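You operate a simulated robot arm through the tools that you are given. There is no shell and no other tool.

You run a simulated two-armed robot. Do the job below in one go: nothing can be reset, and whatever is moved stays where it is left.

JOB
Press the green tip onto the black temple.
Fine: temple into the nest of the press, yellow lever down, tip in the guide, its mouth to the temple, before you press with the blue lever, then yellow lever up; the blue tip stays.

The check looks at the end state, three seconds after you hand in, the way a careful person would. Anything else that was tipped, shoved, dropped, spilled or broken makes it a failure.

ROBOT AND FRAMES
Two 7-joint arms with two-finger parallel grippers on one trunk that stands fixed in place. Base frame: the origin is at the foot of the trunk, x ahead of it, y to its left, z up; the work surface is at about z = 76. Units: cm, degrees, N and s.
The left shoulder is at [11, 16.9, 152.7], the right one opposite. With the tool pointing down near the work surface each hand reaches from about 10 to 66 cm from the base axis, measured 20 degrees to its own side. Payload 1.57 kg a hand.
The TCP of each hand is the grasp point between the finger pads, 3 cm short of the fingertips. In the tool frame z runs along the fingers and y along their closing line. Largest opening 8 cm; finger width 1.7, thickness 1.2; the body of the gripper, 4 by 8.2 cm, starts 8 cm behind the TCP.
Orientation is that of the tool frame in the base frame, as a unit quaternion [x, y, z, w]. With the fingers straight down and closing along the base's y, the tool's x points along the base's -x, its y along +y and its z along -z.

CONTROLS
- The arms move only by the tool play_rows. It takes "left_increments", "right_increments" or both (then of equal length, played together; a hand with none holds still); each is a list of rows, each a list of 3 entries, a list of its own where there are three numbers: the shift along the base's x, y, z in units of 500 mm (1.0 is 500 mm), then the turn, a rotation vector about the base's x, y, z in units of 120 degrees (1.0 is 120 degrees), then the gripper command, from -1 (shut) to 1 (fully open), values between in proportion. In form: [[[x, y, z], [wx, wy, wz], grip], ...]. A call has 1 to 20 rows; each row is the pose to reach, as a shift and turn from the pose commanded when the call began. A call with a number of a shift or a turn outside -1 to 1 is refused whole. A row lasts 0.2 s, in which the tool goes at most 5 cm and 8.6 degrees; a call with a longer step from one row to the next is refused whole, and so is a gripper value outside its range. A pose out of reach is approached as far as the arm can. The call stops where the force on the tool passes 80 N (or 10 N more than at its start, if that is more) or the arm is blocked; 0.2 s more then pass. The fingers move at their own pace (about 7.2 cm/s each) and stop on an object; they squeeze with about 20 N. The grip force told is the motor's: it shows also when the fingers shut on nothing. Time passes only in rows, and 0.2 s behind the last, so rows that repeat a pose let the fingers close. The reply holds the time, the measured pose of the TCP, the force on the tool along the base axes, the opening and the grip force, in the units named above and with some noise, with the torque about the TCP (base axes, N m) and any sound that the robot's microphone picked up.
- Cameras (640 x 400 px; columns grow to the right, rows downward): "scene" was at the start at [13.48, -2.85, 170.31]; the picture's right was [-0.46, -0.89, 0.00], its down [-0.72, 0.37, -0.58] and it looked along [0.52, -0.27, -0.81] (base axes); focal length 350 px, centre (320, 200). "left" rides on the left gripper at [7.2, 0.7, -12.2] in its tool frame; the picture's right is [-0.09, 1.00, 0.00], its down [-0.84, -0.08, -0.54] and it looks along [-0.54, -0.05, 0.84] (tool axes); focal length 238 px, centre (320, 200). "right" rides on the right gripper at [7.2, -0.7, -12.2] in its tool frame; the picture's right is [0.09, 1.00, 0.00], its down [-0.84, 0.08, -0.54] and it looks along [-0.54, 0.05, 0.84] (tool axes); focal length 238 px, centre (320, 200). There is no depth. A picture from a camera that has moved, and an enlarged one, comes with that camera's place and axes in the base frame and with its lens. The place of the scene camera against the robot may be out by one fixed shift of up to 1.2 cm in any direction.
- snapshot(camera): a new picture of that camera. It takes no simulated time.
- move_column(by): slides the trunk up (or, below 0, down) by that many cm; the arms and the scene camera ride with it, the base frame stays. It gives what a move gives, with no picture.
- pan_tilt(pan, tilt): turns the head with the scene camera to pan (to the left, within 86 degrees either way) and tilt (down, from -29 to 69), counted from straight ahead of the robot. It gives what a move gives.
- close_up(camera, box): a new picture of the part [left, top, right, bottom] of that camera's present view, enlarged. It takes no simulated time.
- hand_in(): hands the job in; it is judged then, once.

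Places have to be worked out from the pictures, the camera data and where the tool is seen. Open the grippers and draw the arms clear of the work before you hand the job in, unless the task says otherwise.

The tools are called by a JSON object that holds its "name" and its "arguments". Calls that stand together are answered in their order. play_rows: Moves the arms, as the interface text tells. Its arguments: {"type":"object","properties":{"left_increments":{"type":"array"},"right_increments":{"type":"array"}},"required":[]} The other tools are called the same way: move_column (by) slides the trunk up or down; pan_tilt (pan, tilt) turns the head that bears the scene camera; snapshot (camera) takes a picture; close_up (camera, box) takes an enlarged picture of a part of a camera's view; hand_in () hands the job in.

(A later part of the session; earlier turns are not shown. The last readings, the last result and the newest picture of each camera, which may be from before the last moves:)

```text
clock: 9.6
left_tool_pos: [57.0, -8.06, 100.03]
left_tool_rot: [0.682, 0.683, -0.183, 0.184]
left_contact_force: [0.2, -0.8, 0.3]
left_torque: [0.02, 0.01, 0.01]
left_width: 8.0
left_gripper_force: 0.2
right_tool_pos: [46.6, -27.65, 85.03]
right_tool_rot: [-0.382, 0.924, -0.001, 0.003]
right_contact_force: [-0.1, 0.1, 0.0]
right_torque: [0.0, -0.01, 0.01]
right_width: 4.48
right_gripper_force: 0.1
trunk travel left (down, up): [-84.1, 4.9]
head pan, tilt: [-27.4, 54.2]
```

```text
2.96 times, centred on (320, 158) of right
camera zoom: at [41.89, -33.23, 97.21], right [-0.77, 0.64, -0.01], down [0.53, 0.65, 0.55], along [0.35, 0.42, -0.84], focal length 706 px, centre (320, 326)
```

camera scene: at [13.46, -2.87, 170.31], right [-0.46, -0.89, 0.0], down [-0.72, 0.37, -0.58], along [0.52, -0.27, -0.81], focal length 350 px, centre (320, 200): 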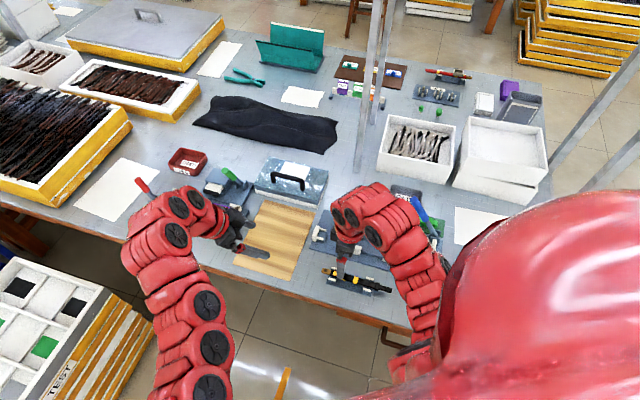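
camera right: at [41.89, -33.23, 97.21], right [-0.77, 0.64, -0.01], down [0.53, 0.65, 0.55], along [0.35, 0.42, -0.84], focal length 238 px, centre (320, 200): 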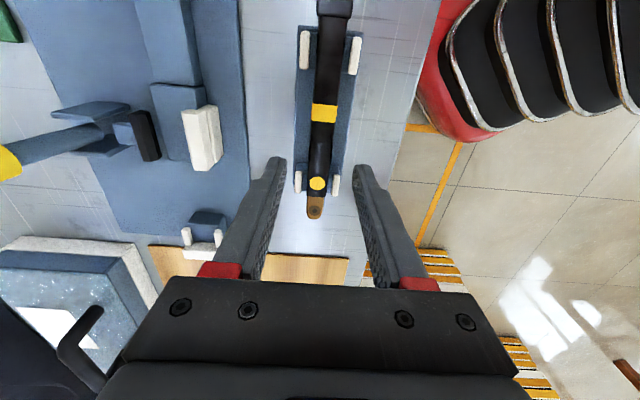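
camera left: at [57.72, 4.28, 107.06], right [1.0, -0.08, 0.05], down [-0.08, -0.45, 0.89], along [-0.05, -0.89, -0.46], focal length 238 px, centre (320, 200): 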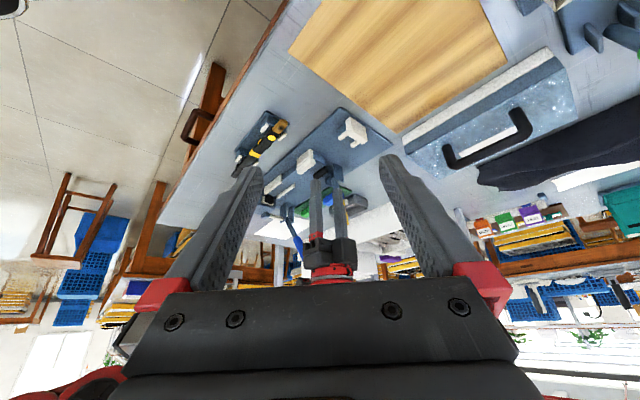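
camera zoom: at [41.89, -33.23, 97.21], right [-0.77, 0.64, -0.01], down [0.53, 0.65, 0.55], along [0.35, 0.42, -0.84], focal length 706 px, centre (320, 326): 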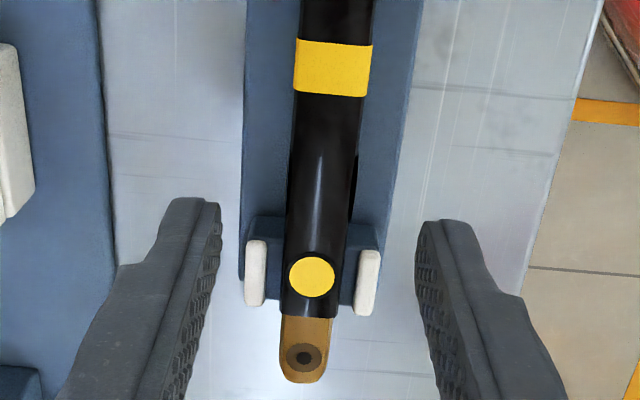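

The grasp point sits exactly on the side discs, clear of the pins. I descend to z≈80.4 (fingertips ≈77.4) with the opening kept at 4.5 cm.

{"name": "play_rows", "arguments": {"right_increments": [[[-0.001, 0, -0.03], [0, 0, 0], 0.125], [[-0.002, 0, -0.06], [0, 0, 0], 0.125], [[-0.002, 0, -0.08], [0, 0, 0], 0.125], [[-0.002, 0, -0.0926], [0, 0, 0], 0.125], [[-0.002, 0, -0.0926], [0, 0, 0], 0.125]]}}

{"name": "close_up", "arguments": {"camera": "scene", "box": [310, 240, 400, 305]}}

{"name": "close_up", "arguments": {"camera": "left", "box": [220, 90, 320, 190]}}

{"name": "snapshot", "arguments": {"camera": "right"}}

```text
clock: 10.8
left_tool_pos: [56.98, -8.1, 100.1]
left_tool_rot: [0.682, 0.684, -0.183, 0.183]
left_contact_force: [-0.3, 0.2, -1.0]
left_torque: [0.01, 0.03, 0.01]
left_width: 8.02
left_gripper_force: 0.1
right_tool_pos: [46.46, -27.69, 80.29]
right_tool_rot: [-0.383, 0.924, -0.002, 0.004]
right_contact_force: [0.0, -0.3, 0.1]
right_torque: [0.0, 0.0, -0.01]
right_width: 4.51
right_gripper_force: 0.0
trunk travel left (down, up): [-84.1, 4.9]
head pan, tilt: [-27.4, 54.2]
```

```text
6.15 times, centred on (355, 272) of scene
camera zoom: at [13.48, -2.85, 170.31], right [-0.46, -0.89, 0.0], down [-0.72, 0.37, -0.58], along [0.52, -0.27, -0.81], focal length 2156 px, centre (105, -246)
```

zoom: 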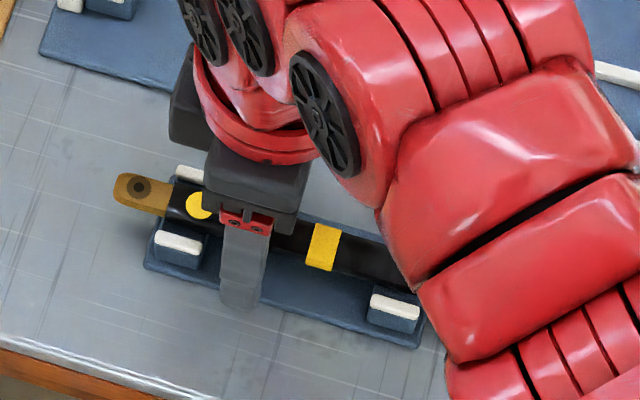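

```text
4.00 times, centred on (270, 140) of left
camera zoom: at [57.72, 4.27, 107.06], right [1.0, -0.08, 0.05], down [-0.08, -0.45, 0.89], along [-0.05, -0.89, -0.46], focal length 953 px, centre (520, 440)
```

zoom: 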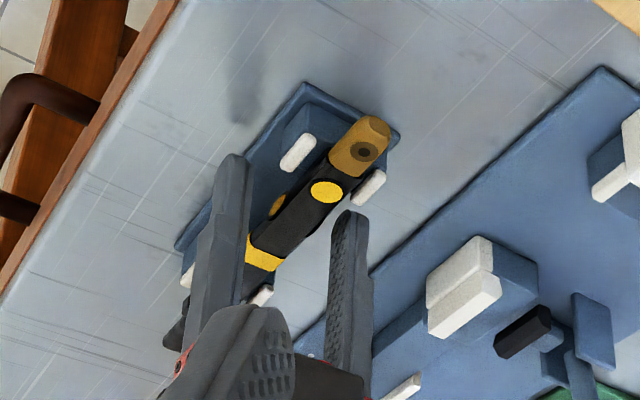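

```text
taken
camera right: at [41.81, -33.22, 92.53], right [-0.77, 0.64, -0.01], down [0.53, 0.65, 0.54], along [0.35, 0.42, -0.84], focal length 238 px, centre (320, 200)
```

right: 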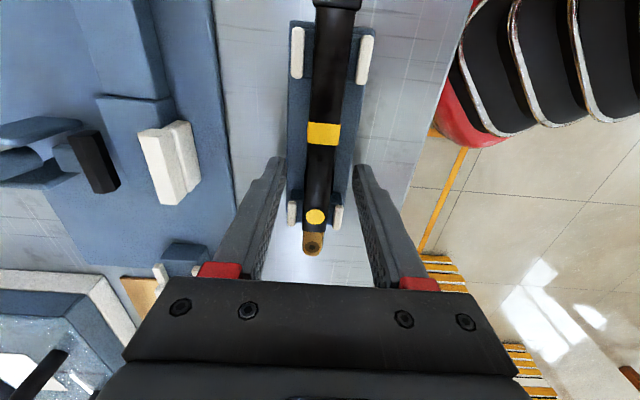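

No contact and well centred. I close the right fingers on the temple.

{"name": "play_rows", "arguments": {"right_increments": [[[0, 0, 0], [0, 0, 0], -0.3], [[0, 0, 0], [0, 0, 0], -0.6], [[0, 0, 0], [0, 0, 0], -1], [[0, 0, 0], [0, 0, 0], -1]]}}

{"name": "snapshot", "arguments": {"camera": "right"}}

{"name": "close_up", "arguments": {"camera": "left", "box": [220, 90, 320, 190]}}

```text
clock: 11.8
left_tool_pos: [57.0, -7.94, 100.23]
left_tool_rot: [0.683, 0.683, -0.183, 0.183]
left_contact_force: [-0.3, -0.8, -0.3]
left_torque: [0.04, 0.03, 0.04]
left_width: 8.0
left_gripper_force: 0.1
right_tool_pos: [46.46, -27.67, 80.24]
right_tool_rot: [-0.382, 0.924, -0.002, 0.003]
right_contact_force: [1.1, -0.5, -0.2]
right_torque: [-0.02, 0.0, 0.04]
right_width: 1.69
right_gripper_force: 19.9
trunk travel left (down, up): [-84.1, 4.9]
head pan, tilt: [-27.4, 54.2]
```

```text
taken
camera right: at [41.81, -33.22, 92.55], right [-0.77, 0.64, 0.0], down [0.53, 0.65, 0.54], along [0.35, 0.42, -0.84], focal length 238 px, centre (320, 200)
```

right: 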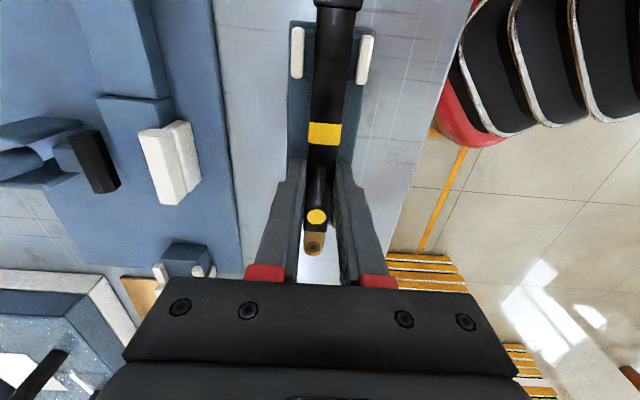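

```text
4.00 times, centred on (270, 140) of left
camera zoom: at [57.72, 4.27, 107.06], right [1.0, -0.08, 0.05], down [-0.08, -0.45, 0.89], along [-0.05, -0.89, -0.46], focal length 953 px, centre (520, 440)
```

zoom: 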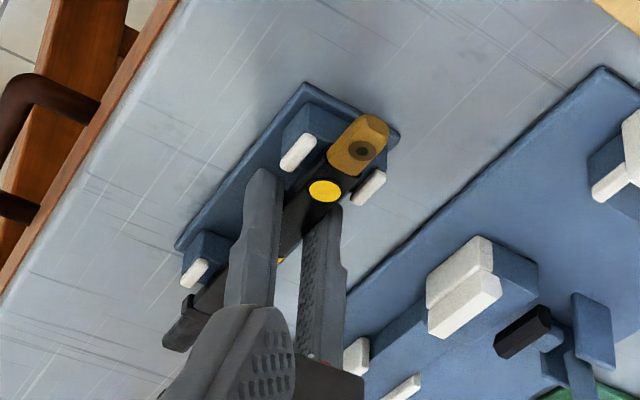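

Width 1.69 cm at 20 N: the temple is held. I lift it 5 cm straight up.

{"name": "play_rows", "arguments": {"right_increments": [[[0, 0, 0.01], [0, 0, 0], -1], [[0, 0, 0.03], [0, 0, 0], -1], [[0, 0, 0.06], [0, 0, 0], -1], [[0, 0, 0.09], [0, 0, 0], -1], [[0, 0, 0.11], [0, 0, 0], -1], [[0, 0, 0.11], [0, 0, 0], -1]]}}

{"name": "snapshot", "arguments": {"camera": "right"}}

{"name": "close_up", "arguments": {"camera": "left", "box": [200, 90, 320, 210]}}

{"name": "close_up", "arguments": {"camera": "scene", "box": [300, 190, 420, 305]}}

```text
clock: 13.2
left_tool_pos: [56.95, -7.98, 100.12]
left_tool_rot: [0.683, 0.683, -0.182, 0.183]
left_contact_force: [0.2, 0.0, 0.0]
left_torque: [-0.02, 0.01, -0.01]
left_width: 8.03
left_gripper_force: 0.0
right_tool_pos: [46.49, -27.81, 85.85]
right_tool_rot: [-0.382, 0.924, -0.001, 0.003]
right_contact_force: [0.7, -0.3, -0.5]
right_torque: [-0.01, 0.04, -0.04]
right_width: 0.0
right_gripper_force: 19.7
trunk travel left (down, up): [-84.1, 4.9]
head pan, tilt: [-27.4, 54.2]
```

```text
taken
camera right: at [41.83, -33.35, 98.06], right [-0.77, 0.64, 0.0], down [0.53, 0.65, 0.54], along [0.35, 0.42, -0.84], focal length 238 px, centre (320, 200)
```

right: 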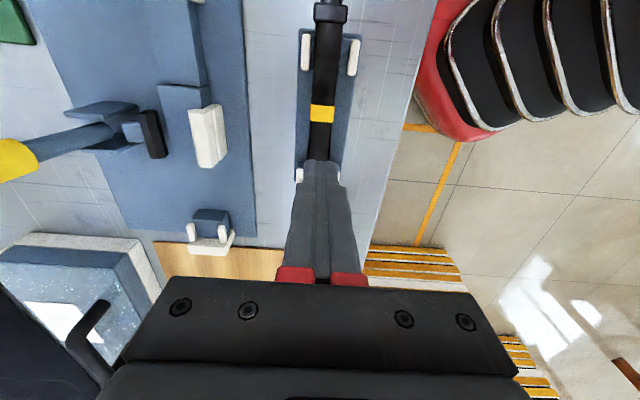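

```text
3.33 times, centred on (260, 150) of left
camera zoom: at [57.72, 4.27, 107.06], right [1.0, -0.08, 0.05], down [-0.08, -0.45, 0.89], along [-0.05, -0.89, -0.46], focal length 794 px, centre (520, 367)
```

zoom: 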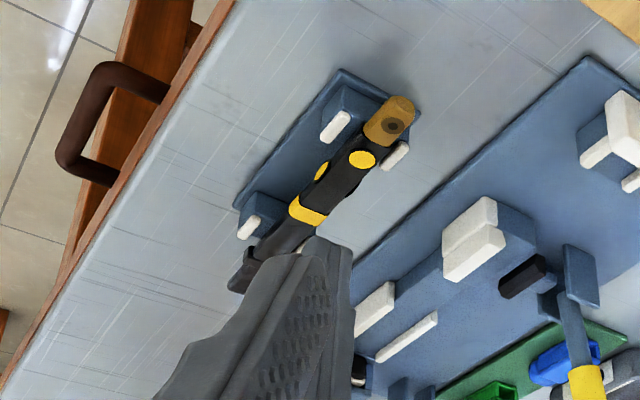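

```text
3.48 times, centred on (360, 248) of scene
camera zoom: at [13.49, -2.85, 170.31], right [-0.46, -0.89, 0.0], down [-0.72, 0.37, -0.58], along [0.52, -0.27, -0.81], focal length 1218 px, centre (181, 35)
```

zoom: 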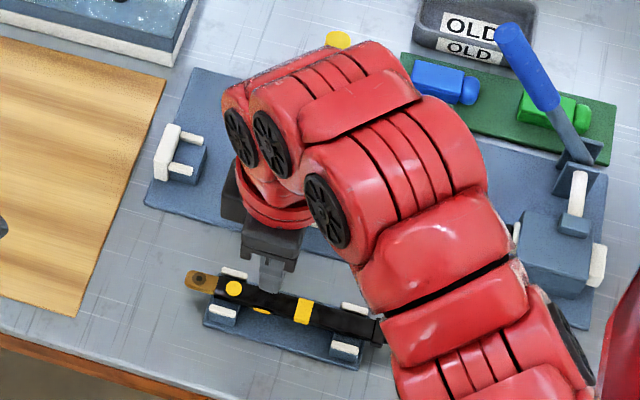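

The fingers slipped off: width is 0 and the temple still lies in its rest. I look closely at its cross-section to see why.

{"name": "close_up", "arguments": {"camera": "left", "box": [235, 110, 285, 165]}}

{"name": "close_up", "arguments": {"camera": "scene", "box": [345, 262, 375, 285]}}

{"name": "close_up", "arguments": {"camera": "right", "box": [290, 0, 370, 130]}}

```text
7.27 times, centred on (260, 138) of left
camera zoom: at [57.72, 4.27, 107.06], right [1.0, -0.08, 0.05], down [-0.08, -0.45, 0.89], along [-0.05, -0.89, -0.46], focal length 1734 px, centre (756, 654)
```

zoom: 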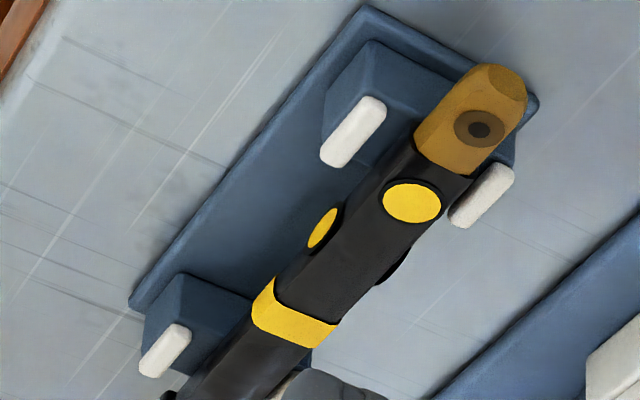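

```text
16.00 times, centred on (360, 274) of scene
camera zoom: at [13.49, -2.85, 170.31], right [-0.46, -0.89, 0.0], down [-0.72, 0.37, -0.58], along [0.52, -0.27, -0.81], focal length 5604 px, centre (-320, -976)
```

zoom: 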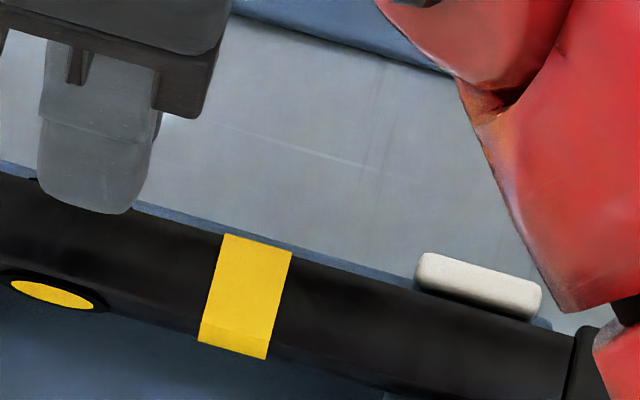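

```text
3.08 times, centred on (330, 65) of right
camera zoom: at [41.83, -33.35, 98.06], right [-0.77, 0.64, 0.0], down [0.53, 0.65, 0.54], along [0.35, 0.42, -0.84], focal length 733 px, centre (289, 615)
```

zoom: 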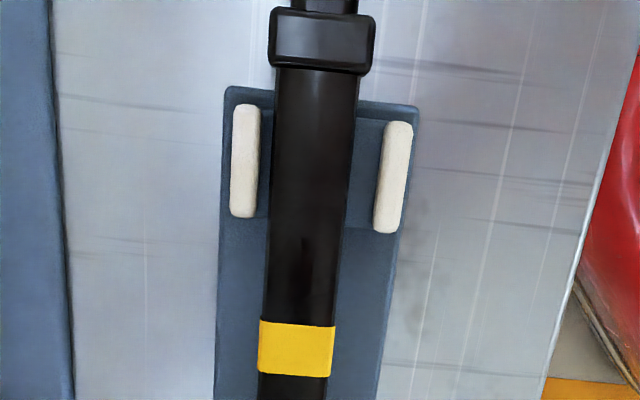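

I check the shape of the closed right fingers near their tips, to see how they meet and where they would bear on a thin part.

{"name": "close_up", "arguments": {"camera": "right", "box": [270, 140, 370, 300]}}

{"name": "close_up", "arguments": {"camera": "left", "box": [240, 150, 310, 230]}}

{"name": "snapshot", "arguments": {"camera": "left"}}

```text
2.50 times, centred on (320, 220) of right
camera zoom: at [41.83, -33.35, 98.06], right [-0.77, 0.64, 0.0], down [0.53, 0.65, 0.54], along [0.35, 0.42, -0.84], focal length 596 px, centre (320, 150)
```

zoom: 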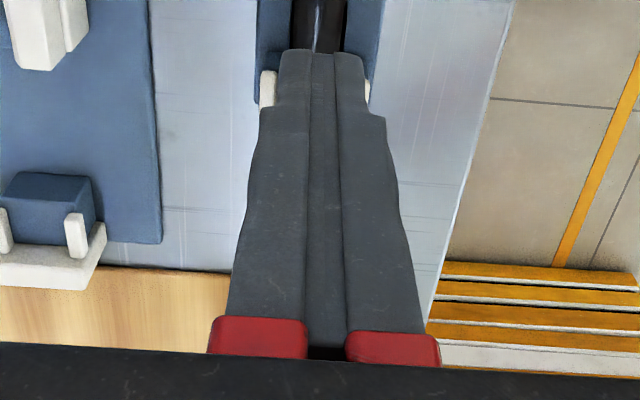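

```text
5.00 times, centred on (275, 190) of left
camera zoom: at [57.72, 4.27, 107.06], right [1.0, -0.08, 0.05], down [-0.08, -0.45, 0.89], along [-0.05, -0.89, -0.46], focal length 1192 px, centre (545, 250)
```

zoom: 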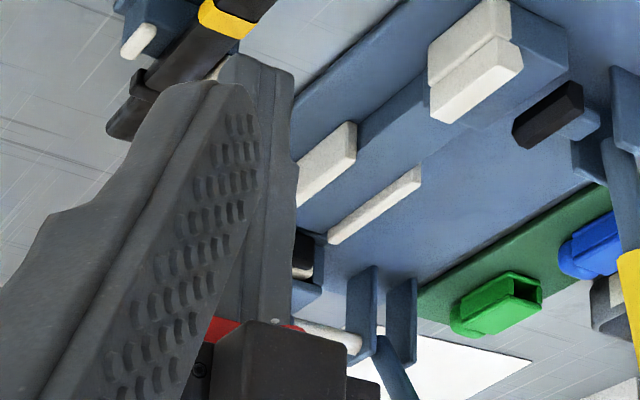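

```text
taken
camera left: at [57.72, 4.27, 107.06], right [1.0, -0.08, 0.05], down [-0.08, -0.45, 0.89], along [-0.05, -0.89, -0.46], focal length 238 px, centre (320, 200)
```

left: 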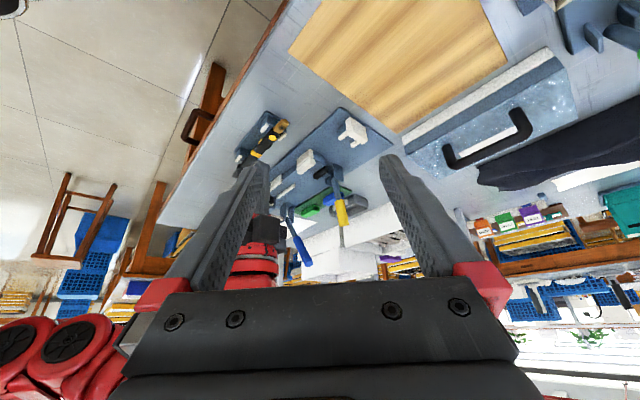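

The pads look flat, so I retry with a slightly deeper grip and a slow, watched lift. First I reopen to 3.4 cm and go back down to z≈80.0 over the same spot.

{"name": "play_rows", "arguments": {"right_increments": [[[0, 0.0, 0], [0, 0, 0], -0.15], [[0, 0.002, -0.03], [0, 0, 0], -0.15], [[0, 0.002, -0.06], [0, 0, 0], -0.15], [[0, 0.002, -0.09], [0, 0, 0], -0.15], [[0, 0.002, -0.105], [0, 0, 0], -0.15], [[0, 0.002, -0.115], [0, 0, 0], -0.15], [[0, 0.002, -0.115], [0, 0, 0], -0.15]]}}

{"name": "snapshot", "arguments": {"camera": "right"}}

{"name": "close_up", "arguments": {"camera": "left", "box": [220, 100, 300, 190]}}

```text
clock: 14.8
left_tool_pos: [56.9, -8.12, 100.15]
left_tool_rot: [0.683, 0.683, -0.183, 0.183]
left_contact_force: [-0.3, 0.0, 0.4]
left_torque: [-0.04, -0.02, -0.03]
left_width: 8.02
left_gripper_force: 0.1
right_tool_pos: [46.37, -27.59, 80.02]
right_tool_rot: [-0.383, 0.924, -0.002, 0.003]
right_contact_force: [0.0, -0.2, -0.2]
right_torque: [0.0, 0.01, 0.06]
right_width: 3.41
right_gripper_force: 0.1
trunk travel left (down, up): [-84.1, 4.9]
head pan, tilt: [-27.4, 54.2]
```

```text
taken
camera right: at [41.74, -33.15, 92.36], right [-0.77, 0.64, 0.0], down [0.53, 0.65, 0.54], along [0.35, 0.42, -0.84], focal length 238 px, centre (320, 200)
```

right: 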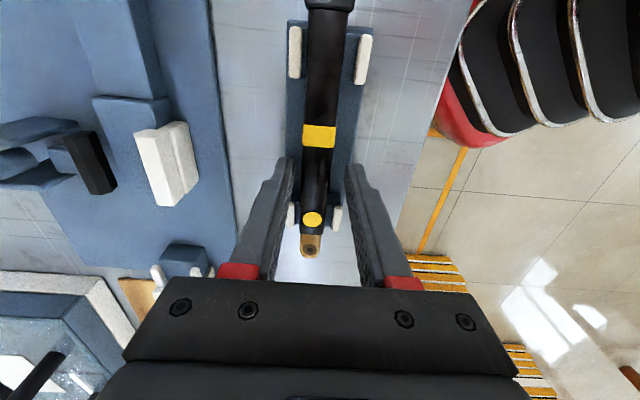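

```text
4.44 times, centred on (260, 145) of left
camera zoom: at [57.71, 4.28, 107.06], right [1.0, -0.08, 0.05], down [-0.08, -0.45, 0.89], along [-0.05, -0.89, -0.46], focal length 1059 px, centre (587, 444)
```

zoom: 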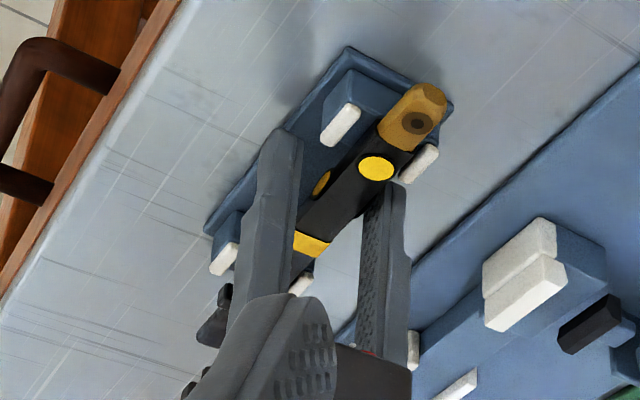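

No contact yet at fingertip height 77.0. I go 0.3 cm lower and then close.

{"name": "play_rows", "arguments": {"right_increments": [[[0.001, -0.001, -0.003], [0, 0, 0], -0.15], [[0.001, -0.001, -0.006], [0, 0, 0], -0.15], [[0.001, -0.001, -0.006], [0, 0, 0], -0.15]]}}

```text
clock: 15.6
left_tool_pos: [56.93, -8.13, 100.09]
left_tool_rot: [0.682, 0.684, -0.183, 0.184]
left_contact_force: [0.2, 0.4, 0.0]
left_torque: [-0.01, 0.01, 0.0]
left_width: 8.0
left_gripper_force: 0.1
right_tool_pos: [46.35, -27.72, 79.86]
right_tool_rot: [-0.383, 0.924, -0.002, 0.002]
right_contact_force: [0.3, 0.1, 1.3]
right_torque: [0.01, -0.01, -0.01]
right_width: 3.38
right_gripper_force: 0.0
trunk travel left (down, up): [-84.1, 4.9]
head pan, tilt: [-27.4, 54.2]
```

The hand seems to just touch the rest's plate (z 79.86, +1.3 N). I lift 0.1 cm, close, and hold.

{"name": "play_rows", "arguments": {"right_increments": [[[0, 0, 0.003], [0, 0, 0], -0.15], [[0, 0, 0.003], [0, 0, 0], -0.5], [[0, 0, 0.003], [0, 0, 0], -1], [[0, 0, 0.003], [0, 0, 0], -1], [[0, 0, 0.003], [0, 0, 0], -1]]}}

{"name": "close_up", "arguments": {"camera": "left", "box": [220, 100, 300, 190]}}

{"name": "close_up", "arguments": {"camera": "right", "box": [270, 0, 380, 270]}}

```text
clock: 16.8
left_tool_pos: [57.06, -7.96, 100.2]
left_tool_rot: [0.683, 0.683, -0.183, 0.183]
left_contact_force: [-0.1, 0.4, 0.1]
left_torque: [-0.03, -0.01, 0.0]
left_width: 8.0
left_gripper_force: 0.0
right_tool_pos: [46.32, -27.67, 80.01]
right_tool_rot: [-0.382, 0.924, -0.002, 0.002]
right_contact_force: [-0.2, 0.8, 1.0]
right_torque: [-0.02, 0.02, 0.0]
right_width: 1.71
right_gripper_force: 19.7
trunk travel left (down, up): [-84.1, 4.9]
head pan, tilt: [-27.4, 54.2]
```

```text
4.44 times, centred on (260, 145) of left
camera zoom: at [57.71, 4.27, 107.06], right [1.0, -0.08, 0.05], down [-0.08, -0.45, 0.89], along [-0.05, -0.89, -0.46], focal length 1059 px, centre (587, 444)
```

zoom: 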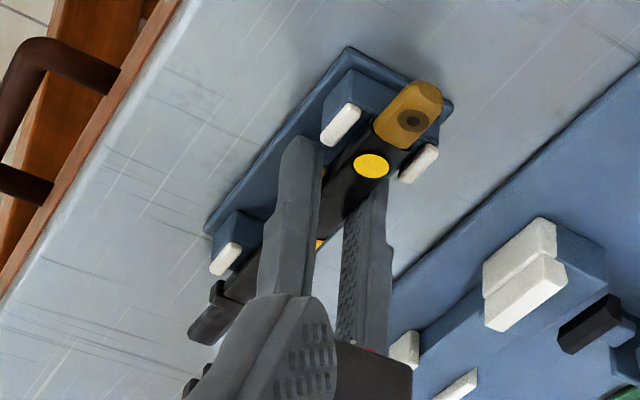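

```text
1.48 times, centred on (325, 135) of right
camera zoom: at [41.73, -33.23, 92.18], right [-0.77, 0.64, 0.0], down [0.53, 0.65, 0.54], along [0.35, 0.42, -0.84], focal length 353 px, centre (313, 296)
```

zoom: 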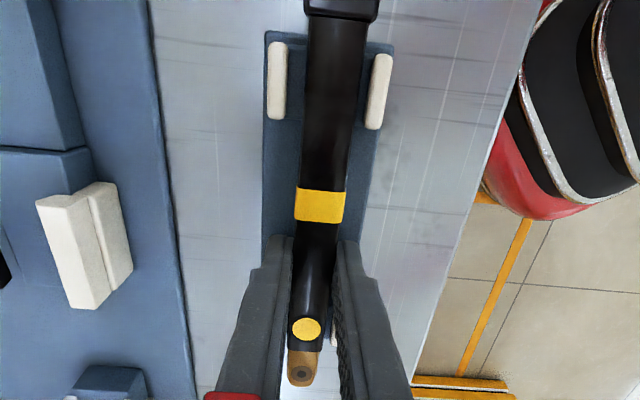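

Grip again at 1.71 cm. I lift very slowly, 0.8 cm in all, and see whether it follows.

{"name": "play_rows", "arguments": {"right_increments": [[[0, 0, 0.002], [0, 0, 0], -1], [[0, 0, 0.004], [0, 0, 0], -1], [[0, 0, 0.006], [0, 0, 0], -1], [[0, 0, 0.008], [0, 0, 0], -1], [[0, 0, 0.01], [0, 0, 0], -1], [[0, 0, 0.012], [0, 0, 0], -1], [[0, 0, 0.014], [0, 0, 0], -1], [[0, 0, 0.016], [0, 0, 0], -1]]}}

{"name": "close_up", "arguments": {"camera": "left", "box": [220, 100, 300, 190]}}

{"name": "close_up", "arguments": {"camera": "right", "box": [270, 0, 380, 270]}}

```text
clock: 18.6
left_tool_pos: [57.02, -8.07, 100.22]
left_tool_rot: [0.682, 0.683, -0.183, 0.183]
left_contact_force: [-0.4, 0.3, 0.8]
left_torque: [0.01, -0.02, -0.01]
left_width: 7.99
left_gripper_force: 0.0
right_tool_pos: [46.5, -27.62, 80.76]
right_tool_rot: [-0.383, 0.924, -0.003, 0.003]
right_contact_force: [0.9, 0.3, -0.8]
right_torque: [-0.01, 0.0, -0.01]
right_width: 1.71
right_gripper_force: 19.9
trunk travel left (down, up): [-84.1, 4.9]
head pan, tilt: [-27.4, 54.2]
```

```text
4.44 times, centred on (260, 145) of left
camera zoom: at [57.72, 4.27, 107.06], right [1.0, -0.08, 0.05], down [-0.08, -0.45, 0.89], along [-0.05, -0.89, -0.46], focal length 1059 px, centre (587, 444)
```

zoom: 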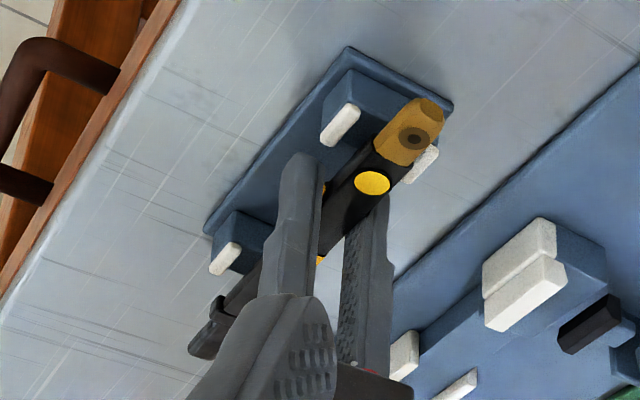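

```text
1.48 times, centred on (325, 135) of right
camera zoom: at [41.8, -33.28, 92.98], right [-0.77, 0.64, -0.01], down [0.53, 0.65, 0.54], along [0.35, 0.42, -0.84], focal length 353 px, centre (313, 296)
```

zoom: 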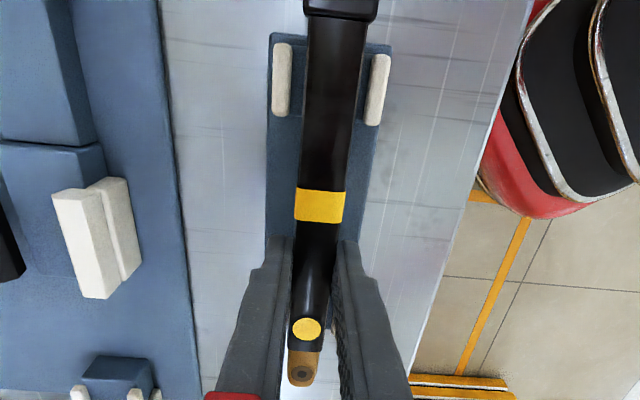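

It follows now (width 1.71, tab rises with the hand). I keep lifting gently, 0.25 cm per row.

{"name": "play_rows", "arguments": {"right_increments": [[[0, 0, 0.004], [0, 0, 0], -1], [[0, 0, 0.009], [0, 0, 0], -1], [[0, 0, 0.014], [0, 0, 0], -1], [[0, 0, 0.019], [0, 0, 0], -1], [[0, 0, 0.024], [0, 0, 0], -1], [[0, 0, 0.029], [0, 0, 0], -1], [[0, 0, 0.034], [0, 0, 0], -1], [[0, 0, 0.038], [0, 0, 0], -1], [[0, 0, 0.04], [0, 0, 0], -1]]}}

{"name": "close_up", "arguments": {"camera": "left", "box": [220, 100, 320, 200]}}

{"name": "close_up", "arguments": {"camera": "right", "box": [270, 0, 380, 270]}}

```text
clock: 20.6
left_tool_pos: [56.97, -8.04, 100.09]
left_tool_rot: [0.683, 0.684, -0.183, 0.183]
left_contact_force: [0.3, 0.2, 1.1]
left_torque: [-0.01, 0.01, -0.02]
left_width: 8.0
left_gripper_force: 0.0
right_tool_pos: [46.48, -27.75, 82.78]
right_tool_rot: [-0.383, 0.924, -0.002, 0.002]
right_contact_force: [-0.6, 0.0, 0.6]
right_torque: [0.02, -0.02, 0.01]
right_width: 1.75
right_gripper_force: 20.1
trunk travel left (down, up): [-84.1, 4.9]
head pan, tilt: [-27.4, 54.2]
```

```text
4.00 times, centred on (270, 150) of left
camera zoom: at [57.72, 4.27, 107.06], right [1.0, -0.08, 0.05], down [-0.08, -0.45, 0.89], along [-0.05, -0.89, -0.46], focal length 953 px, centre (520, 400)
```

zoom: 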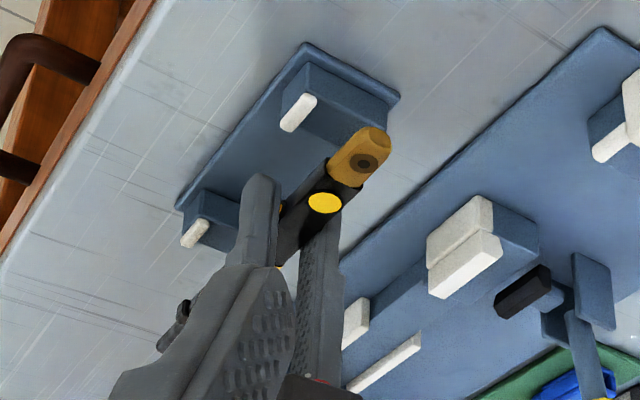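

```text
1.48 times, centred on (325, 135) of right
camera zoom: at [41.82, -33.25, 94.98], right [-0.77, 0.64, 0.0], down [0.53, 0.65, 0.54], along [0.35, 0.42, -0.84], focal length 353 px, centre (313, 296)
```

zoom: 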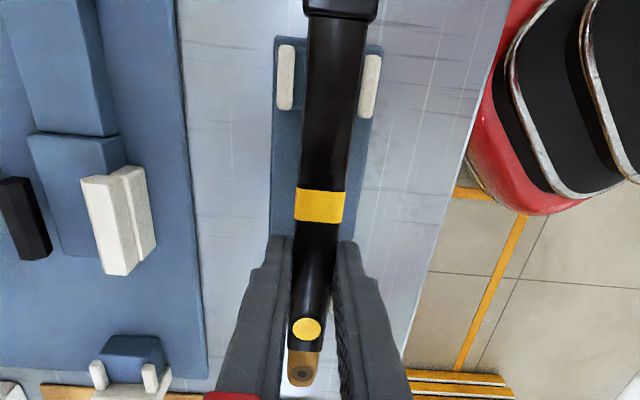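

Held level and parallel to the fingers; the tab end is 6.8 cm ahead of the TCP. I lift to z≈85.5 and carry it smoothly to hover above the nest (TCP about (56.7,-33.2)).

{"name": "play_rows", "arguments": {"right_increments": [[[0, 0, 0.008], [0, 0, 0], -1], [[0, 0, 0.018], [0, 0, 0], -1], [[0, 0, 0.03], [0, 0, 0], -1], [[0, 0, 0.042], [0, 0, 0], -1], [[0.008, -0.004, 0.052], [0, 0, 0], -1], [[0.023, -0.012, 0.055], [0, 0, 0], -1], [[0.04, -0.021, 0.055], [0, 0, 0], -1], [[0.06, -0.032, 0.055], [0, 0, 0], -1], [[0.08, -0.043, 0.055], [0, 0, 0], -1], [[0.1, -0.053, 0.055], [0, 0, 0], -1], [[0.12, -0.064, 0.055], [0, 0, 0], -1], [[0.14, -0.075, 0.055], [0, 0, 0], -1], [[0.16, -0.086, 0.055], [0, 0, 0], -1], [[0.177, -0.095, 0.055], [0, 0, 0], -1], [[0.191, -0.103, 0.055], [0, 0, 0], -1], [[0.2, -0.1075, 0.055], [0, 0, 0], -1], [[0.2045, -0.11, 0.055], [0, 0, 0], -1], [[0.2045, -0.11, 0.055], [0, 0, 0], -1]]}}

{"name": "snapshot", "arguments": {"camera": "right"}}

{"name": "close_up", "arguments": {"camera": "left", "box": [260, 90, 400, 210]}}

```text
clock: 24.4
left_tool_pos: [57.03, -8.05, 100.18]
left_tool_rot: [0.682, 0.684, -0.182, 0.183]
left_contact_force: [0.6, 0.2, -0.1]
left_torque: [-0.01, 0.04, 0.0]
left_width: 8.02
left_gripper_force: 0.1
right_tool_pos: [56.72, -33.16, 85.52]
right_tool_rot: [-0.383, 0.924, -0.001, 0.003]
right_contact_force: [-0.8, 0.6, 0.0]
right_torque: [0.01, 0.02, 0.0]
right_width: 1.7
right_gripper_force: 20.1
trunk travel left (down, up): [-84.1, 4.9]
head pan, tilt: [-27.4, 54.2]
```

```text
taken
camera right: at [52.07, -38.71, 97.71], right [-0.77, 0.64, 0.0], down [0.53, 0.65, 0.54], along [0.35, 0.42, -0.84], focal length 238 px, centre (320, 200)
```

right: 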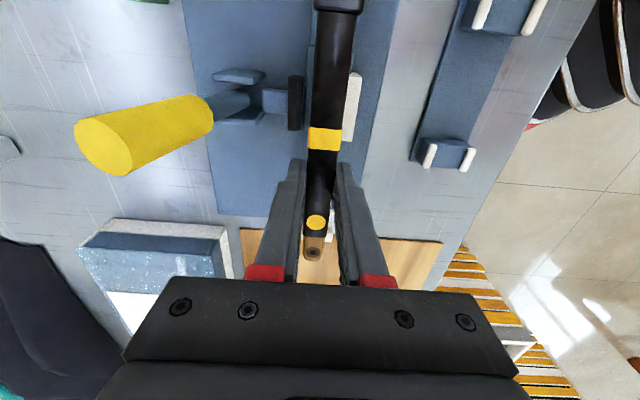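

```text
3.33 times, centred on (330, 150) of left
camera zoom: at [57.72, 4.27, 107.06], right [1.0, -0.08, 0.05], down [-0.08, -0.45, 0.89], along [-0.05, -0.89, -0.46], focal length 794 px, centre (287, 367)
```

zoom: 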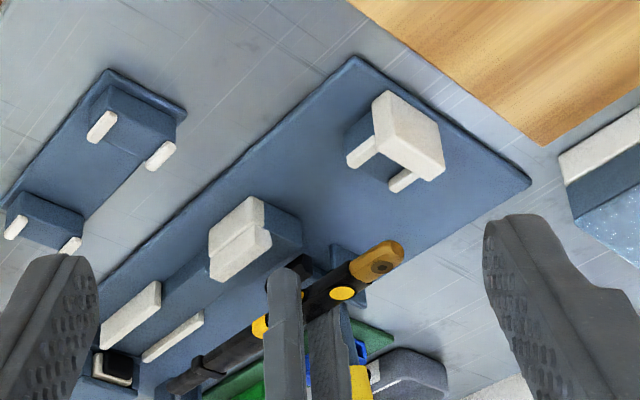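

It hovers over the nest. I zoom to judge the temple against jaw, pad and fork.

{"name": "close_up", "arguments": {"camera": "right", "box": [260, 0, 380, 280]}}

{"name": "close_up", "arguments": {"camera": "right", "box": [280, 200, 350, 275]}}

```text
1.43 times, centred on (320, 140) of right
camera zoom: at [52.07, -38.71, 97.71], right [-0.77, 0.64, 0.0], down [0.53, 0.65, 0.54], along [0.35, 0.42, -0.84], focal length 340 px, centre (320, 286)
```

zoom: 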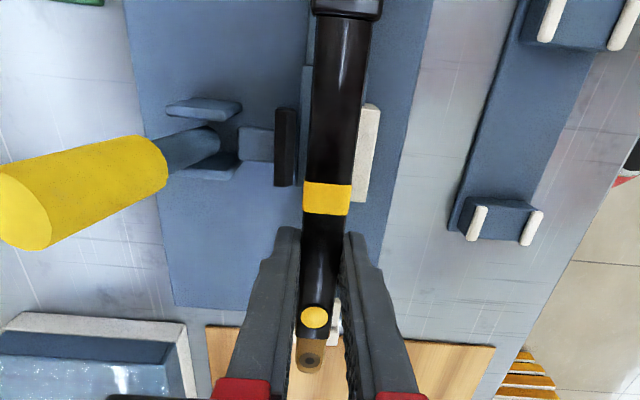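

```text
5.33 times, centred on (315, 238) of right
camera zoom: at [52.07, -38.71, 97.71], right [-0.77, 0.64, 0.0], down [0.53, 0.65, 0.54], along [0.35, 0.42, -0.84], focal length 1271 px, centre (347, 0)
```

zoom: 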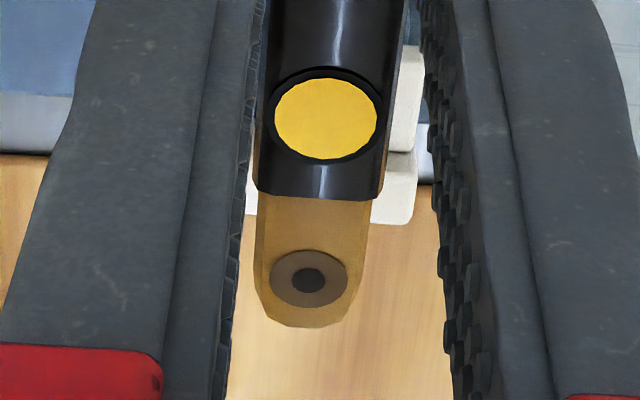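

I zoom with the left camera on the fork to pin down its stop plate before lowering.

{"name": "close_up", "arguments": {"camera": "left", "box": [325, 105, 385, 175]}}

{"name": "close_up", "arguments": {"camera": "left", "box": [300, 130, 360, 200]}}

```text
5.71 times, centred on (355, 140) of left
camera zoom: at [57.72, 4.27, 107.06], right [1.0, -0.08, 0.05], down [-0.08, -0.45, 0.89], along [-0.05, -0.89, -0.46], focal length 1362 px, centre (120, 543)
```

zoom: 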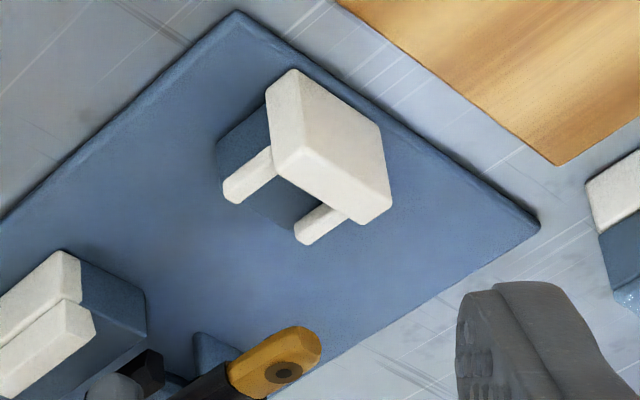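

```text
5.71 times, centred on (330, 165) of left
camera zoom: at [57.72, 4.27, 107.06], right [1.0, -0.08, 0.05], down [-0.08, -0.45, 0.89], along [-0.05, -0.89, -0.46], focal length 1362 px, centre (263, 400)
```

zoom: 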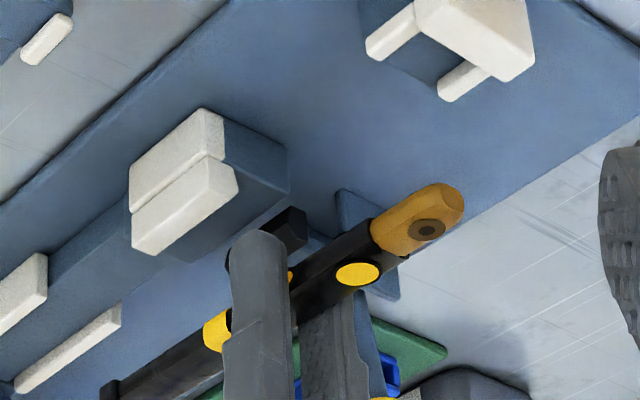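

Triangulating again, the fork's top is z≈79.3 and its stop face at S≈24.4, so the temple must go about 0.65 cm further along. I shift so and lower to z≈82.2 for a check.

{"name": "play_rows", "arguments": {"right_increments": [[[0.003, 0.004, -0.004], [0, 0, 0], -1], [[0.006, 0.008, -0.014], [0, 0, 0], -1], [[0.008, 0.01, -0.026], [0, 0, 0], -1], [[0.008, 0.01, -0.038], [0, 0, 0], -1], [[0.008, 0.01, -0.05], [0, 0, 0], -1], [[0.008, 0.01, -0.06], [0, 0, 0], -1], [[0.008, 0.01, -0.066], [0, 0, 0], -1], [[0.008, 0.01, -0.066], [0, 0, 0], -1]]}}

{"name": "close_up", "arguments": {"camera": "right", "box": [260, 0, 380, 140]}}

{"name": "close_up", "arguments": {"camera": "right", "box": [275, 190, 365, 290]}}

{"name": "close_up", "arguments": {"camera": "left", "box": [280, 110, 380, 190]}}

```text
clock: 26.2
left_tool_pos: [56.94, -8.06, 100.06]
left_tool_rot: [0.683, 0.683, -0.183, 0.183]
left_contact_force: [0.7, 0.0, -0.6]
left_torque: [0.0, -0.02, -0.03]
left_width: 7.99
left_gripper_force: 0.0
right_tool_pos: [57.09, -32.54, 82.18]
right_tool_rot: [-0.382, 0.924, -0.002, 0.003]
right_contact_force: [0.4, 0.7, 0.1]
right_torque: [0.03, -0.04, 0.03]
right_width: 1.7
right_gripper_force: 19.5
trunk travel left (down, up): [-84.1, 4.9]
head pan, tilt: [-27.4, 54.2]
```

```text
2.86 times, centred on (320, 70) of right
camera zoom: at [52.45, -38.18, 94.39], right [-0.77, 0.64, -0.01], down [0.53, 0.65, 0.54], along [0.35, 0.42, -0.84], focal length 681 px, centre (320, 571)
```

zoom: 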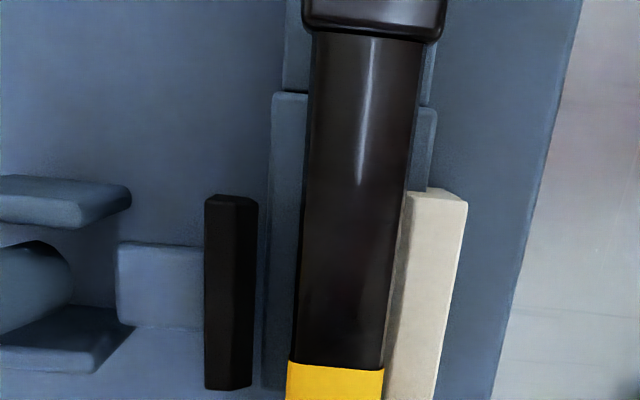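

```text
4.00 times, centred on (320, 240) of right
camera zoom: at [52.45, -38.18, 94.39], right [-0.77, 0.64, -0.01], down [0.53, 0.65, 0.54], along [0.35, 0.42, -0.84], focal length 953 px, centre (320, 40)
```

zoom: 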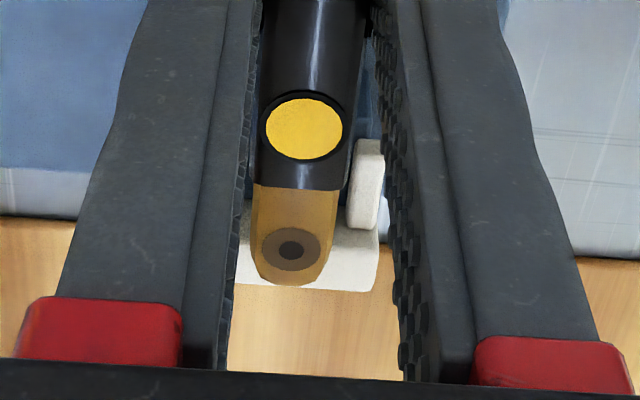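

```text
5.00 times, centred on (330, 150) of left
camera zoom: at [57.72, 4.27, 107.06], right [1.0, -0.08, 0.05], down [-0.08, -0.45, 0.89], along [-0.05, -0.89, -0.46], focal length 1192 px, centre (270, 450)
```

zoom: 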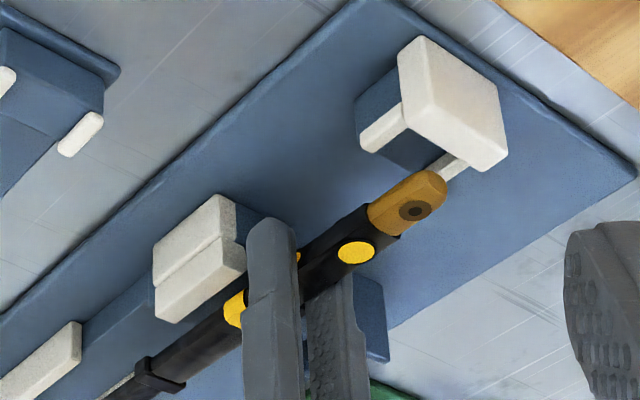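

The temple sits over the slot, tab end ~24.3, jaw-side edge about touching in projection. I shift 0.2 cm off the jaw/stop and lower slowly to z≈80.9.

{"name": "play_rows", "arguments": {"right_increments": [[[0, -0.003, -0.002], [0, 0, 0], -1], [[0, -0.004, -0.006], [0, 0, 0], -1], [[0, -0.004, -0.01], [0, 0, 0], -1], [[0, -0.004, -0.014], [0, 0, 0], -1], [[0, -0.004, -0.018], [0, 0, 0], -1], [[0, -0.004, -0.022], [0, 0, 0], -1], [[0, -0.004, -0.025], [0, 0, 0], -1], [[0, -0.004, -0.025], [0, 0, 0], -1]]}}

{"name": "close_up", "arguments": {"camera": "right", "box": [260, 0, 380, 140]}}

{"name": "close_up", "arguments": {"camera": "right", "box": [275, 190, 365, 290]}}

{"name": "close_up", "arguments": {"camera": "left", "box": [280, 110, 380, 190]}}

```text
clock: 28.0
left_tool_pos: [57.03, -8.12, 100.16]
left_tool_rot: [0.682, 0.684, -0.183, 0.183]
left_contact_force: [-0.5, 0.5, -0.7]
left_torque: [-0.01, 0.02, -0.03]
left_width: 7.99
left_gripper_force: 0.2
right_tool_pos: [56.98, -32.85, 80.96]
right_tool_rot: [-0.382, 0.924, -0.002, 0.002]
right_contact_force: [0.2, 0.2, 0.0]
right_torque: [0.02, -0.02, 0.03]
right_width: 1.73
right_gripper_force: 20.5
trunk travel left (down, up): [-84.1, 4.9]
head pan, tilt: [-27.4, 54.2]
```

```text
2.86 times, centred on (320, 70) of right
camera zoom: at [52.44, -38.4, 93.12], right [-0.77, 0.64, 0.0], down [0.53, 0.65, 0.54], along [0.35, 0.42, -0.84], focal length 681 px, centre (320, 571)
```

zoom: 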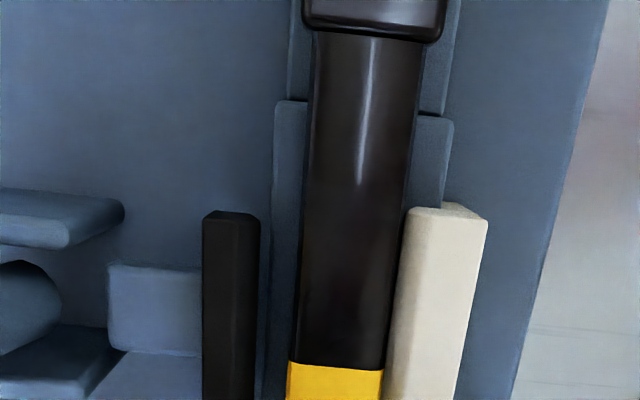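

```text
4.00 times, centred on (320, 240) of right
camera zoom: at [52.44, -38.4, 93.12], right [-0.77, 0.64, 0.0], down [0.53, 0.65, 0.54], along [0.35, 0.42, -0.84], focal length 953 px, centre (320, 40)
```

zoom: 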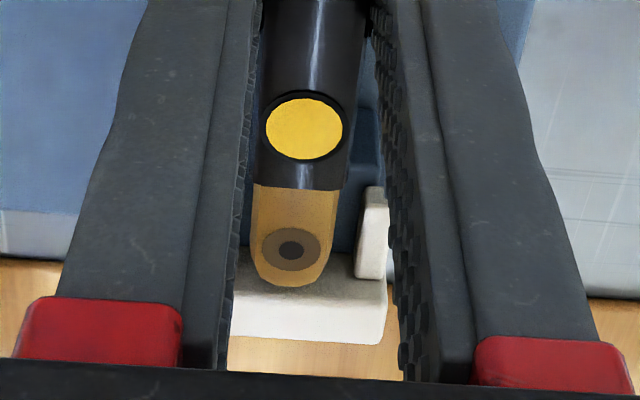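

```text
5.00 times, centred on (330, 150) of left
camera zoom: at [57.72, 4.27, 107.06], right [1.0, -0.08, 0.05], down [-0.08, -0.45, 0.89], along [-0.05, -0.89, -0.46], focal length 1192 px, centre (270, 450)
```

zoom: 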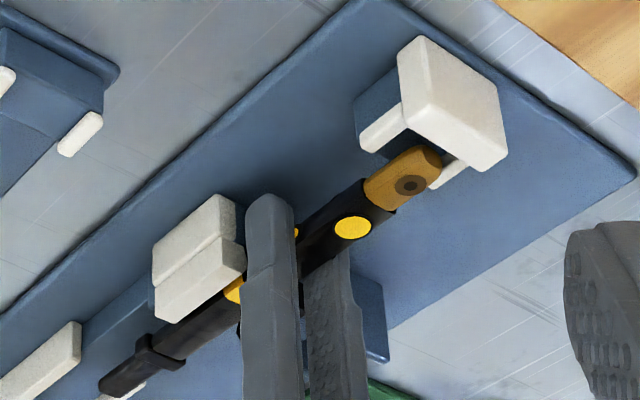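

Tab end would overlap the stop plate by ~0.1 cm and the jaw side is tight, so I back off 0.3 cm along the axis and 0.15 cm toward the pad before lowering further.

{"name": "play_rows", "arguments": {"right_increments": [[[-0.001, -0.003, 0], [0, 0, 0], -1], [[-0.002, -0.0064, 0], [0, 0, 0], -1], [[-0.002, -0.0064, -0.003], [0, 0, 0], -1], [[-0.002, -0.0064, -0.006], [0, 0, 0], -1], [[-0.002, -0.0064, -0.008], [0, 0, 0], -1], [[-0.002, -0.0064, -0.008], [0, 0, 0], -1]]}}

{"name": "close_up", "arguments": {"camera": "right", "box": [260, 0, 380, 140]}}

{"name": "close_up", "arguments": {"camera": "right", "box": [275, 190, 365, 290]}}

{"name": "close_up", "arguments": {"camera": "left", "box": [320, 110, 380, 170]}}

```text
clock: 29.4
left_tool_pos: [57.04, -8.1, 100.13]
left_tool_rot: [0.682, 0.684, -0.183, 0.183]
left_contact_force: [-0.1, -0.8, -0.1]
left_torque: [0.02, 0.0, -0.01]
left_width: 7.99
left_gripper_force: 0.2
right_tool_pos: [56.92, -33.15, 80.46]
right_tool_rot: [-0.382, 0.924, -0.003, 0.003]
right_contact_force: [-0.7, 0.5, -0.8]
right_torque: [0.0, -0.02, 0.03]
right_width: 1.7
right_gripper_force: 20.3
trunk travel left (down, up): [-84.1, 4.9]
head pan, tilt: [-27.4, 54.2]
```

```text
2.86 times, centred on (320, 70) of right
camera zoom: at [52.3, -38.71, 92.76], right [-0.77, 0.64, 0.0], down [0.53, 0.65, 0.54], along [0.35, 0.42, -0.84], focal length 681 px, centre (320, 571)
```

zoom: 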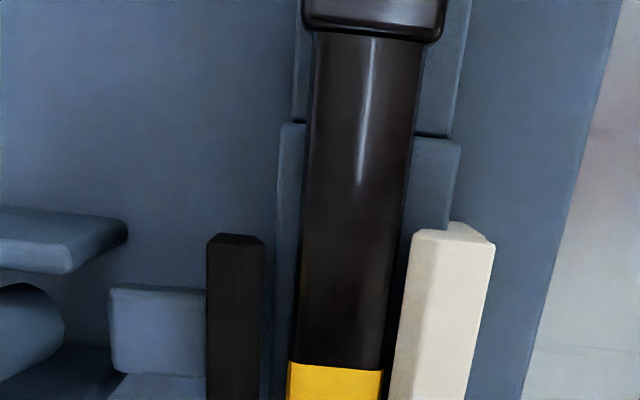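

```text
4.00 times, centred on (320, 240) of right
camera zoom: at [52.3, -38.71, 92.76], right [-0.77, 0.64, 0.0], down [0.53, 0.65, 0.54], along [0.35, 0.42, -0.84], focal length 953 px, centre (320, 40)
```

zoom: 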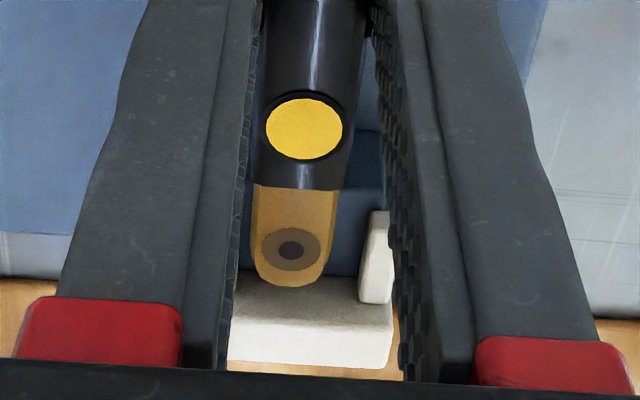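

```text
6.67 times, centred on (350, 140) of left
camera zoom: at [57.72, 4.27, 107.05], right [1.0, -0.08, 0.05], down [-0.08, -0.45, 0.89], along [-0.05, -0.89, -0.46], focal length 1589 px, centre (120, 600)
```

zoom: 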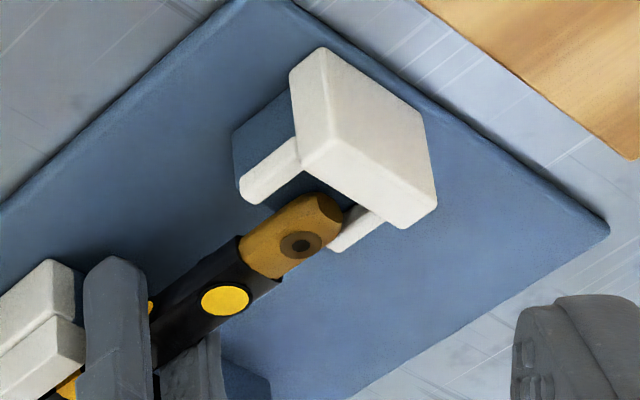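

Combining both views, the tab end is about 0.1 cm short of the stop and the tab slightly above the plate top. I back off another 0.15 cm and lower further in small steps.

{"name": "play_rows", "arguments": {"right_increments": [[[-0.002, -0.002, 0], [0, 0, 0], -1], [[-0.002, -0.002, -0.002], [0, 0, 0], -1], [[-0.002, -0.002, -0.004], [0, 0, 0], -1], [[-0.002, -0.002, -0.004], [0, 0, 0], -1]]}}

{"name": "close_up", "arguments": {"camera": "left", "box": [320, 110, 380, 170]}}

{"name": "close_up", "arguments": {"camera": "right", "box": [275, 190, 365, 290]}}

```text
clock: 30.4
left_tool_pos: [56.93, -7.88, 100.15]
left_tool_rot: [0.683, 0.683, -0.183, 0.183]
left_contact_force: [-0.4, 0.2, -0.9]
left_torque: [0.0, 0.01, 0.0]
left_width: 8.0
left_gripper_force: 0.1
right_tool_pos: [56.85, -33.29, 80.36]
right_tool_rot: [-0.382, 0.924, -0.002, 0.004]
right_contact_force: [0.1, -1.3, 12.1]
right_torque: [-0.29, 0.31, 0.01]
right_width: 1.71
right_gripper_force: 20.6
trunk travel left (down, up): [-84.1, 4.9]
head pan, tilt: [-27.4, 54.2]
```

```text
6.67 times, centred on (350, 140) of left
camera zoom: at [57.63, 4.33, 107.13], right [1.0, -0.08, 0.05], down [-0.08, -0.45, 0.89], along [-0.05, -0.89, -0.46], focal length 1589 px, centre (120, 600)
```

zoom: 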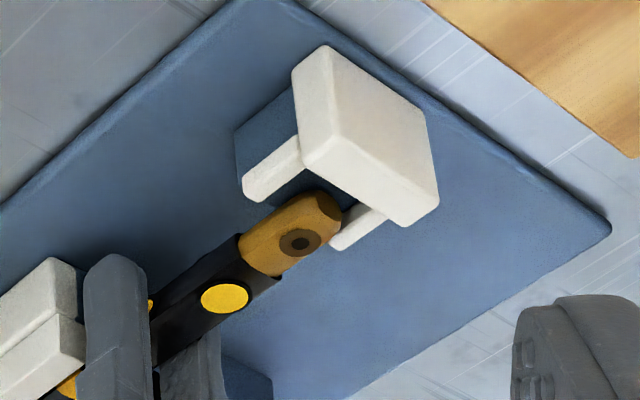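

```text
4.00 times, centred on (320, 240) of right
camera zoom: at [52.2, -38.77, 92.68], right [-0.77, 0.64, -0.01], down [0.53, 0.65, 0.55], along [0.35, 0.42, -0.84], focal length 953 px, centre (320, 40)
```

zoom: 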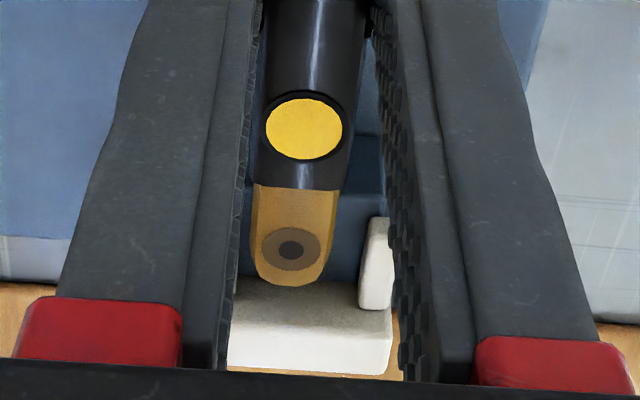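

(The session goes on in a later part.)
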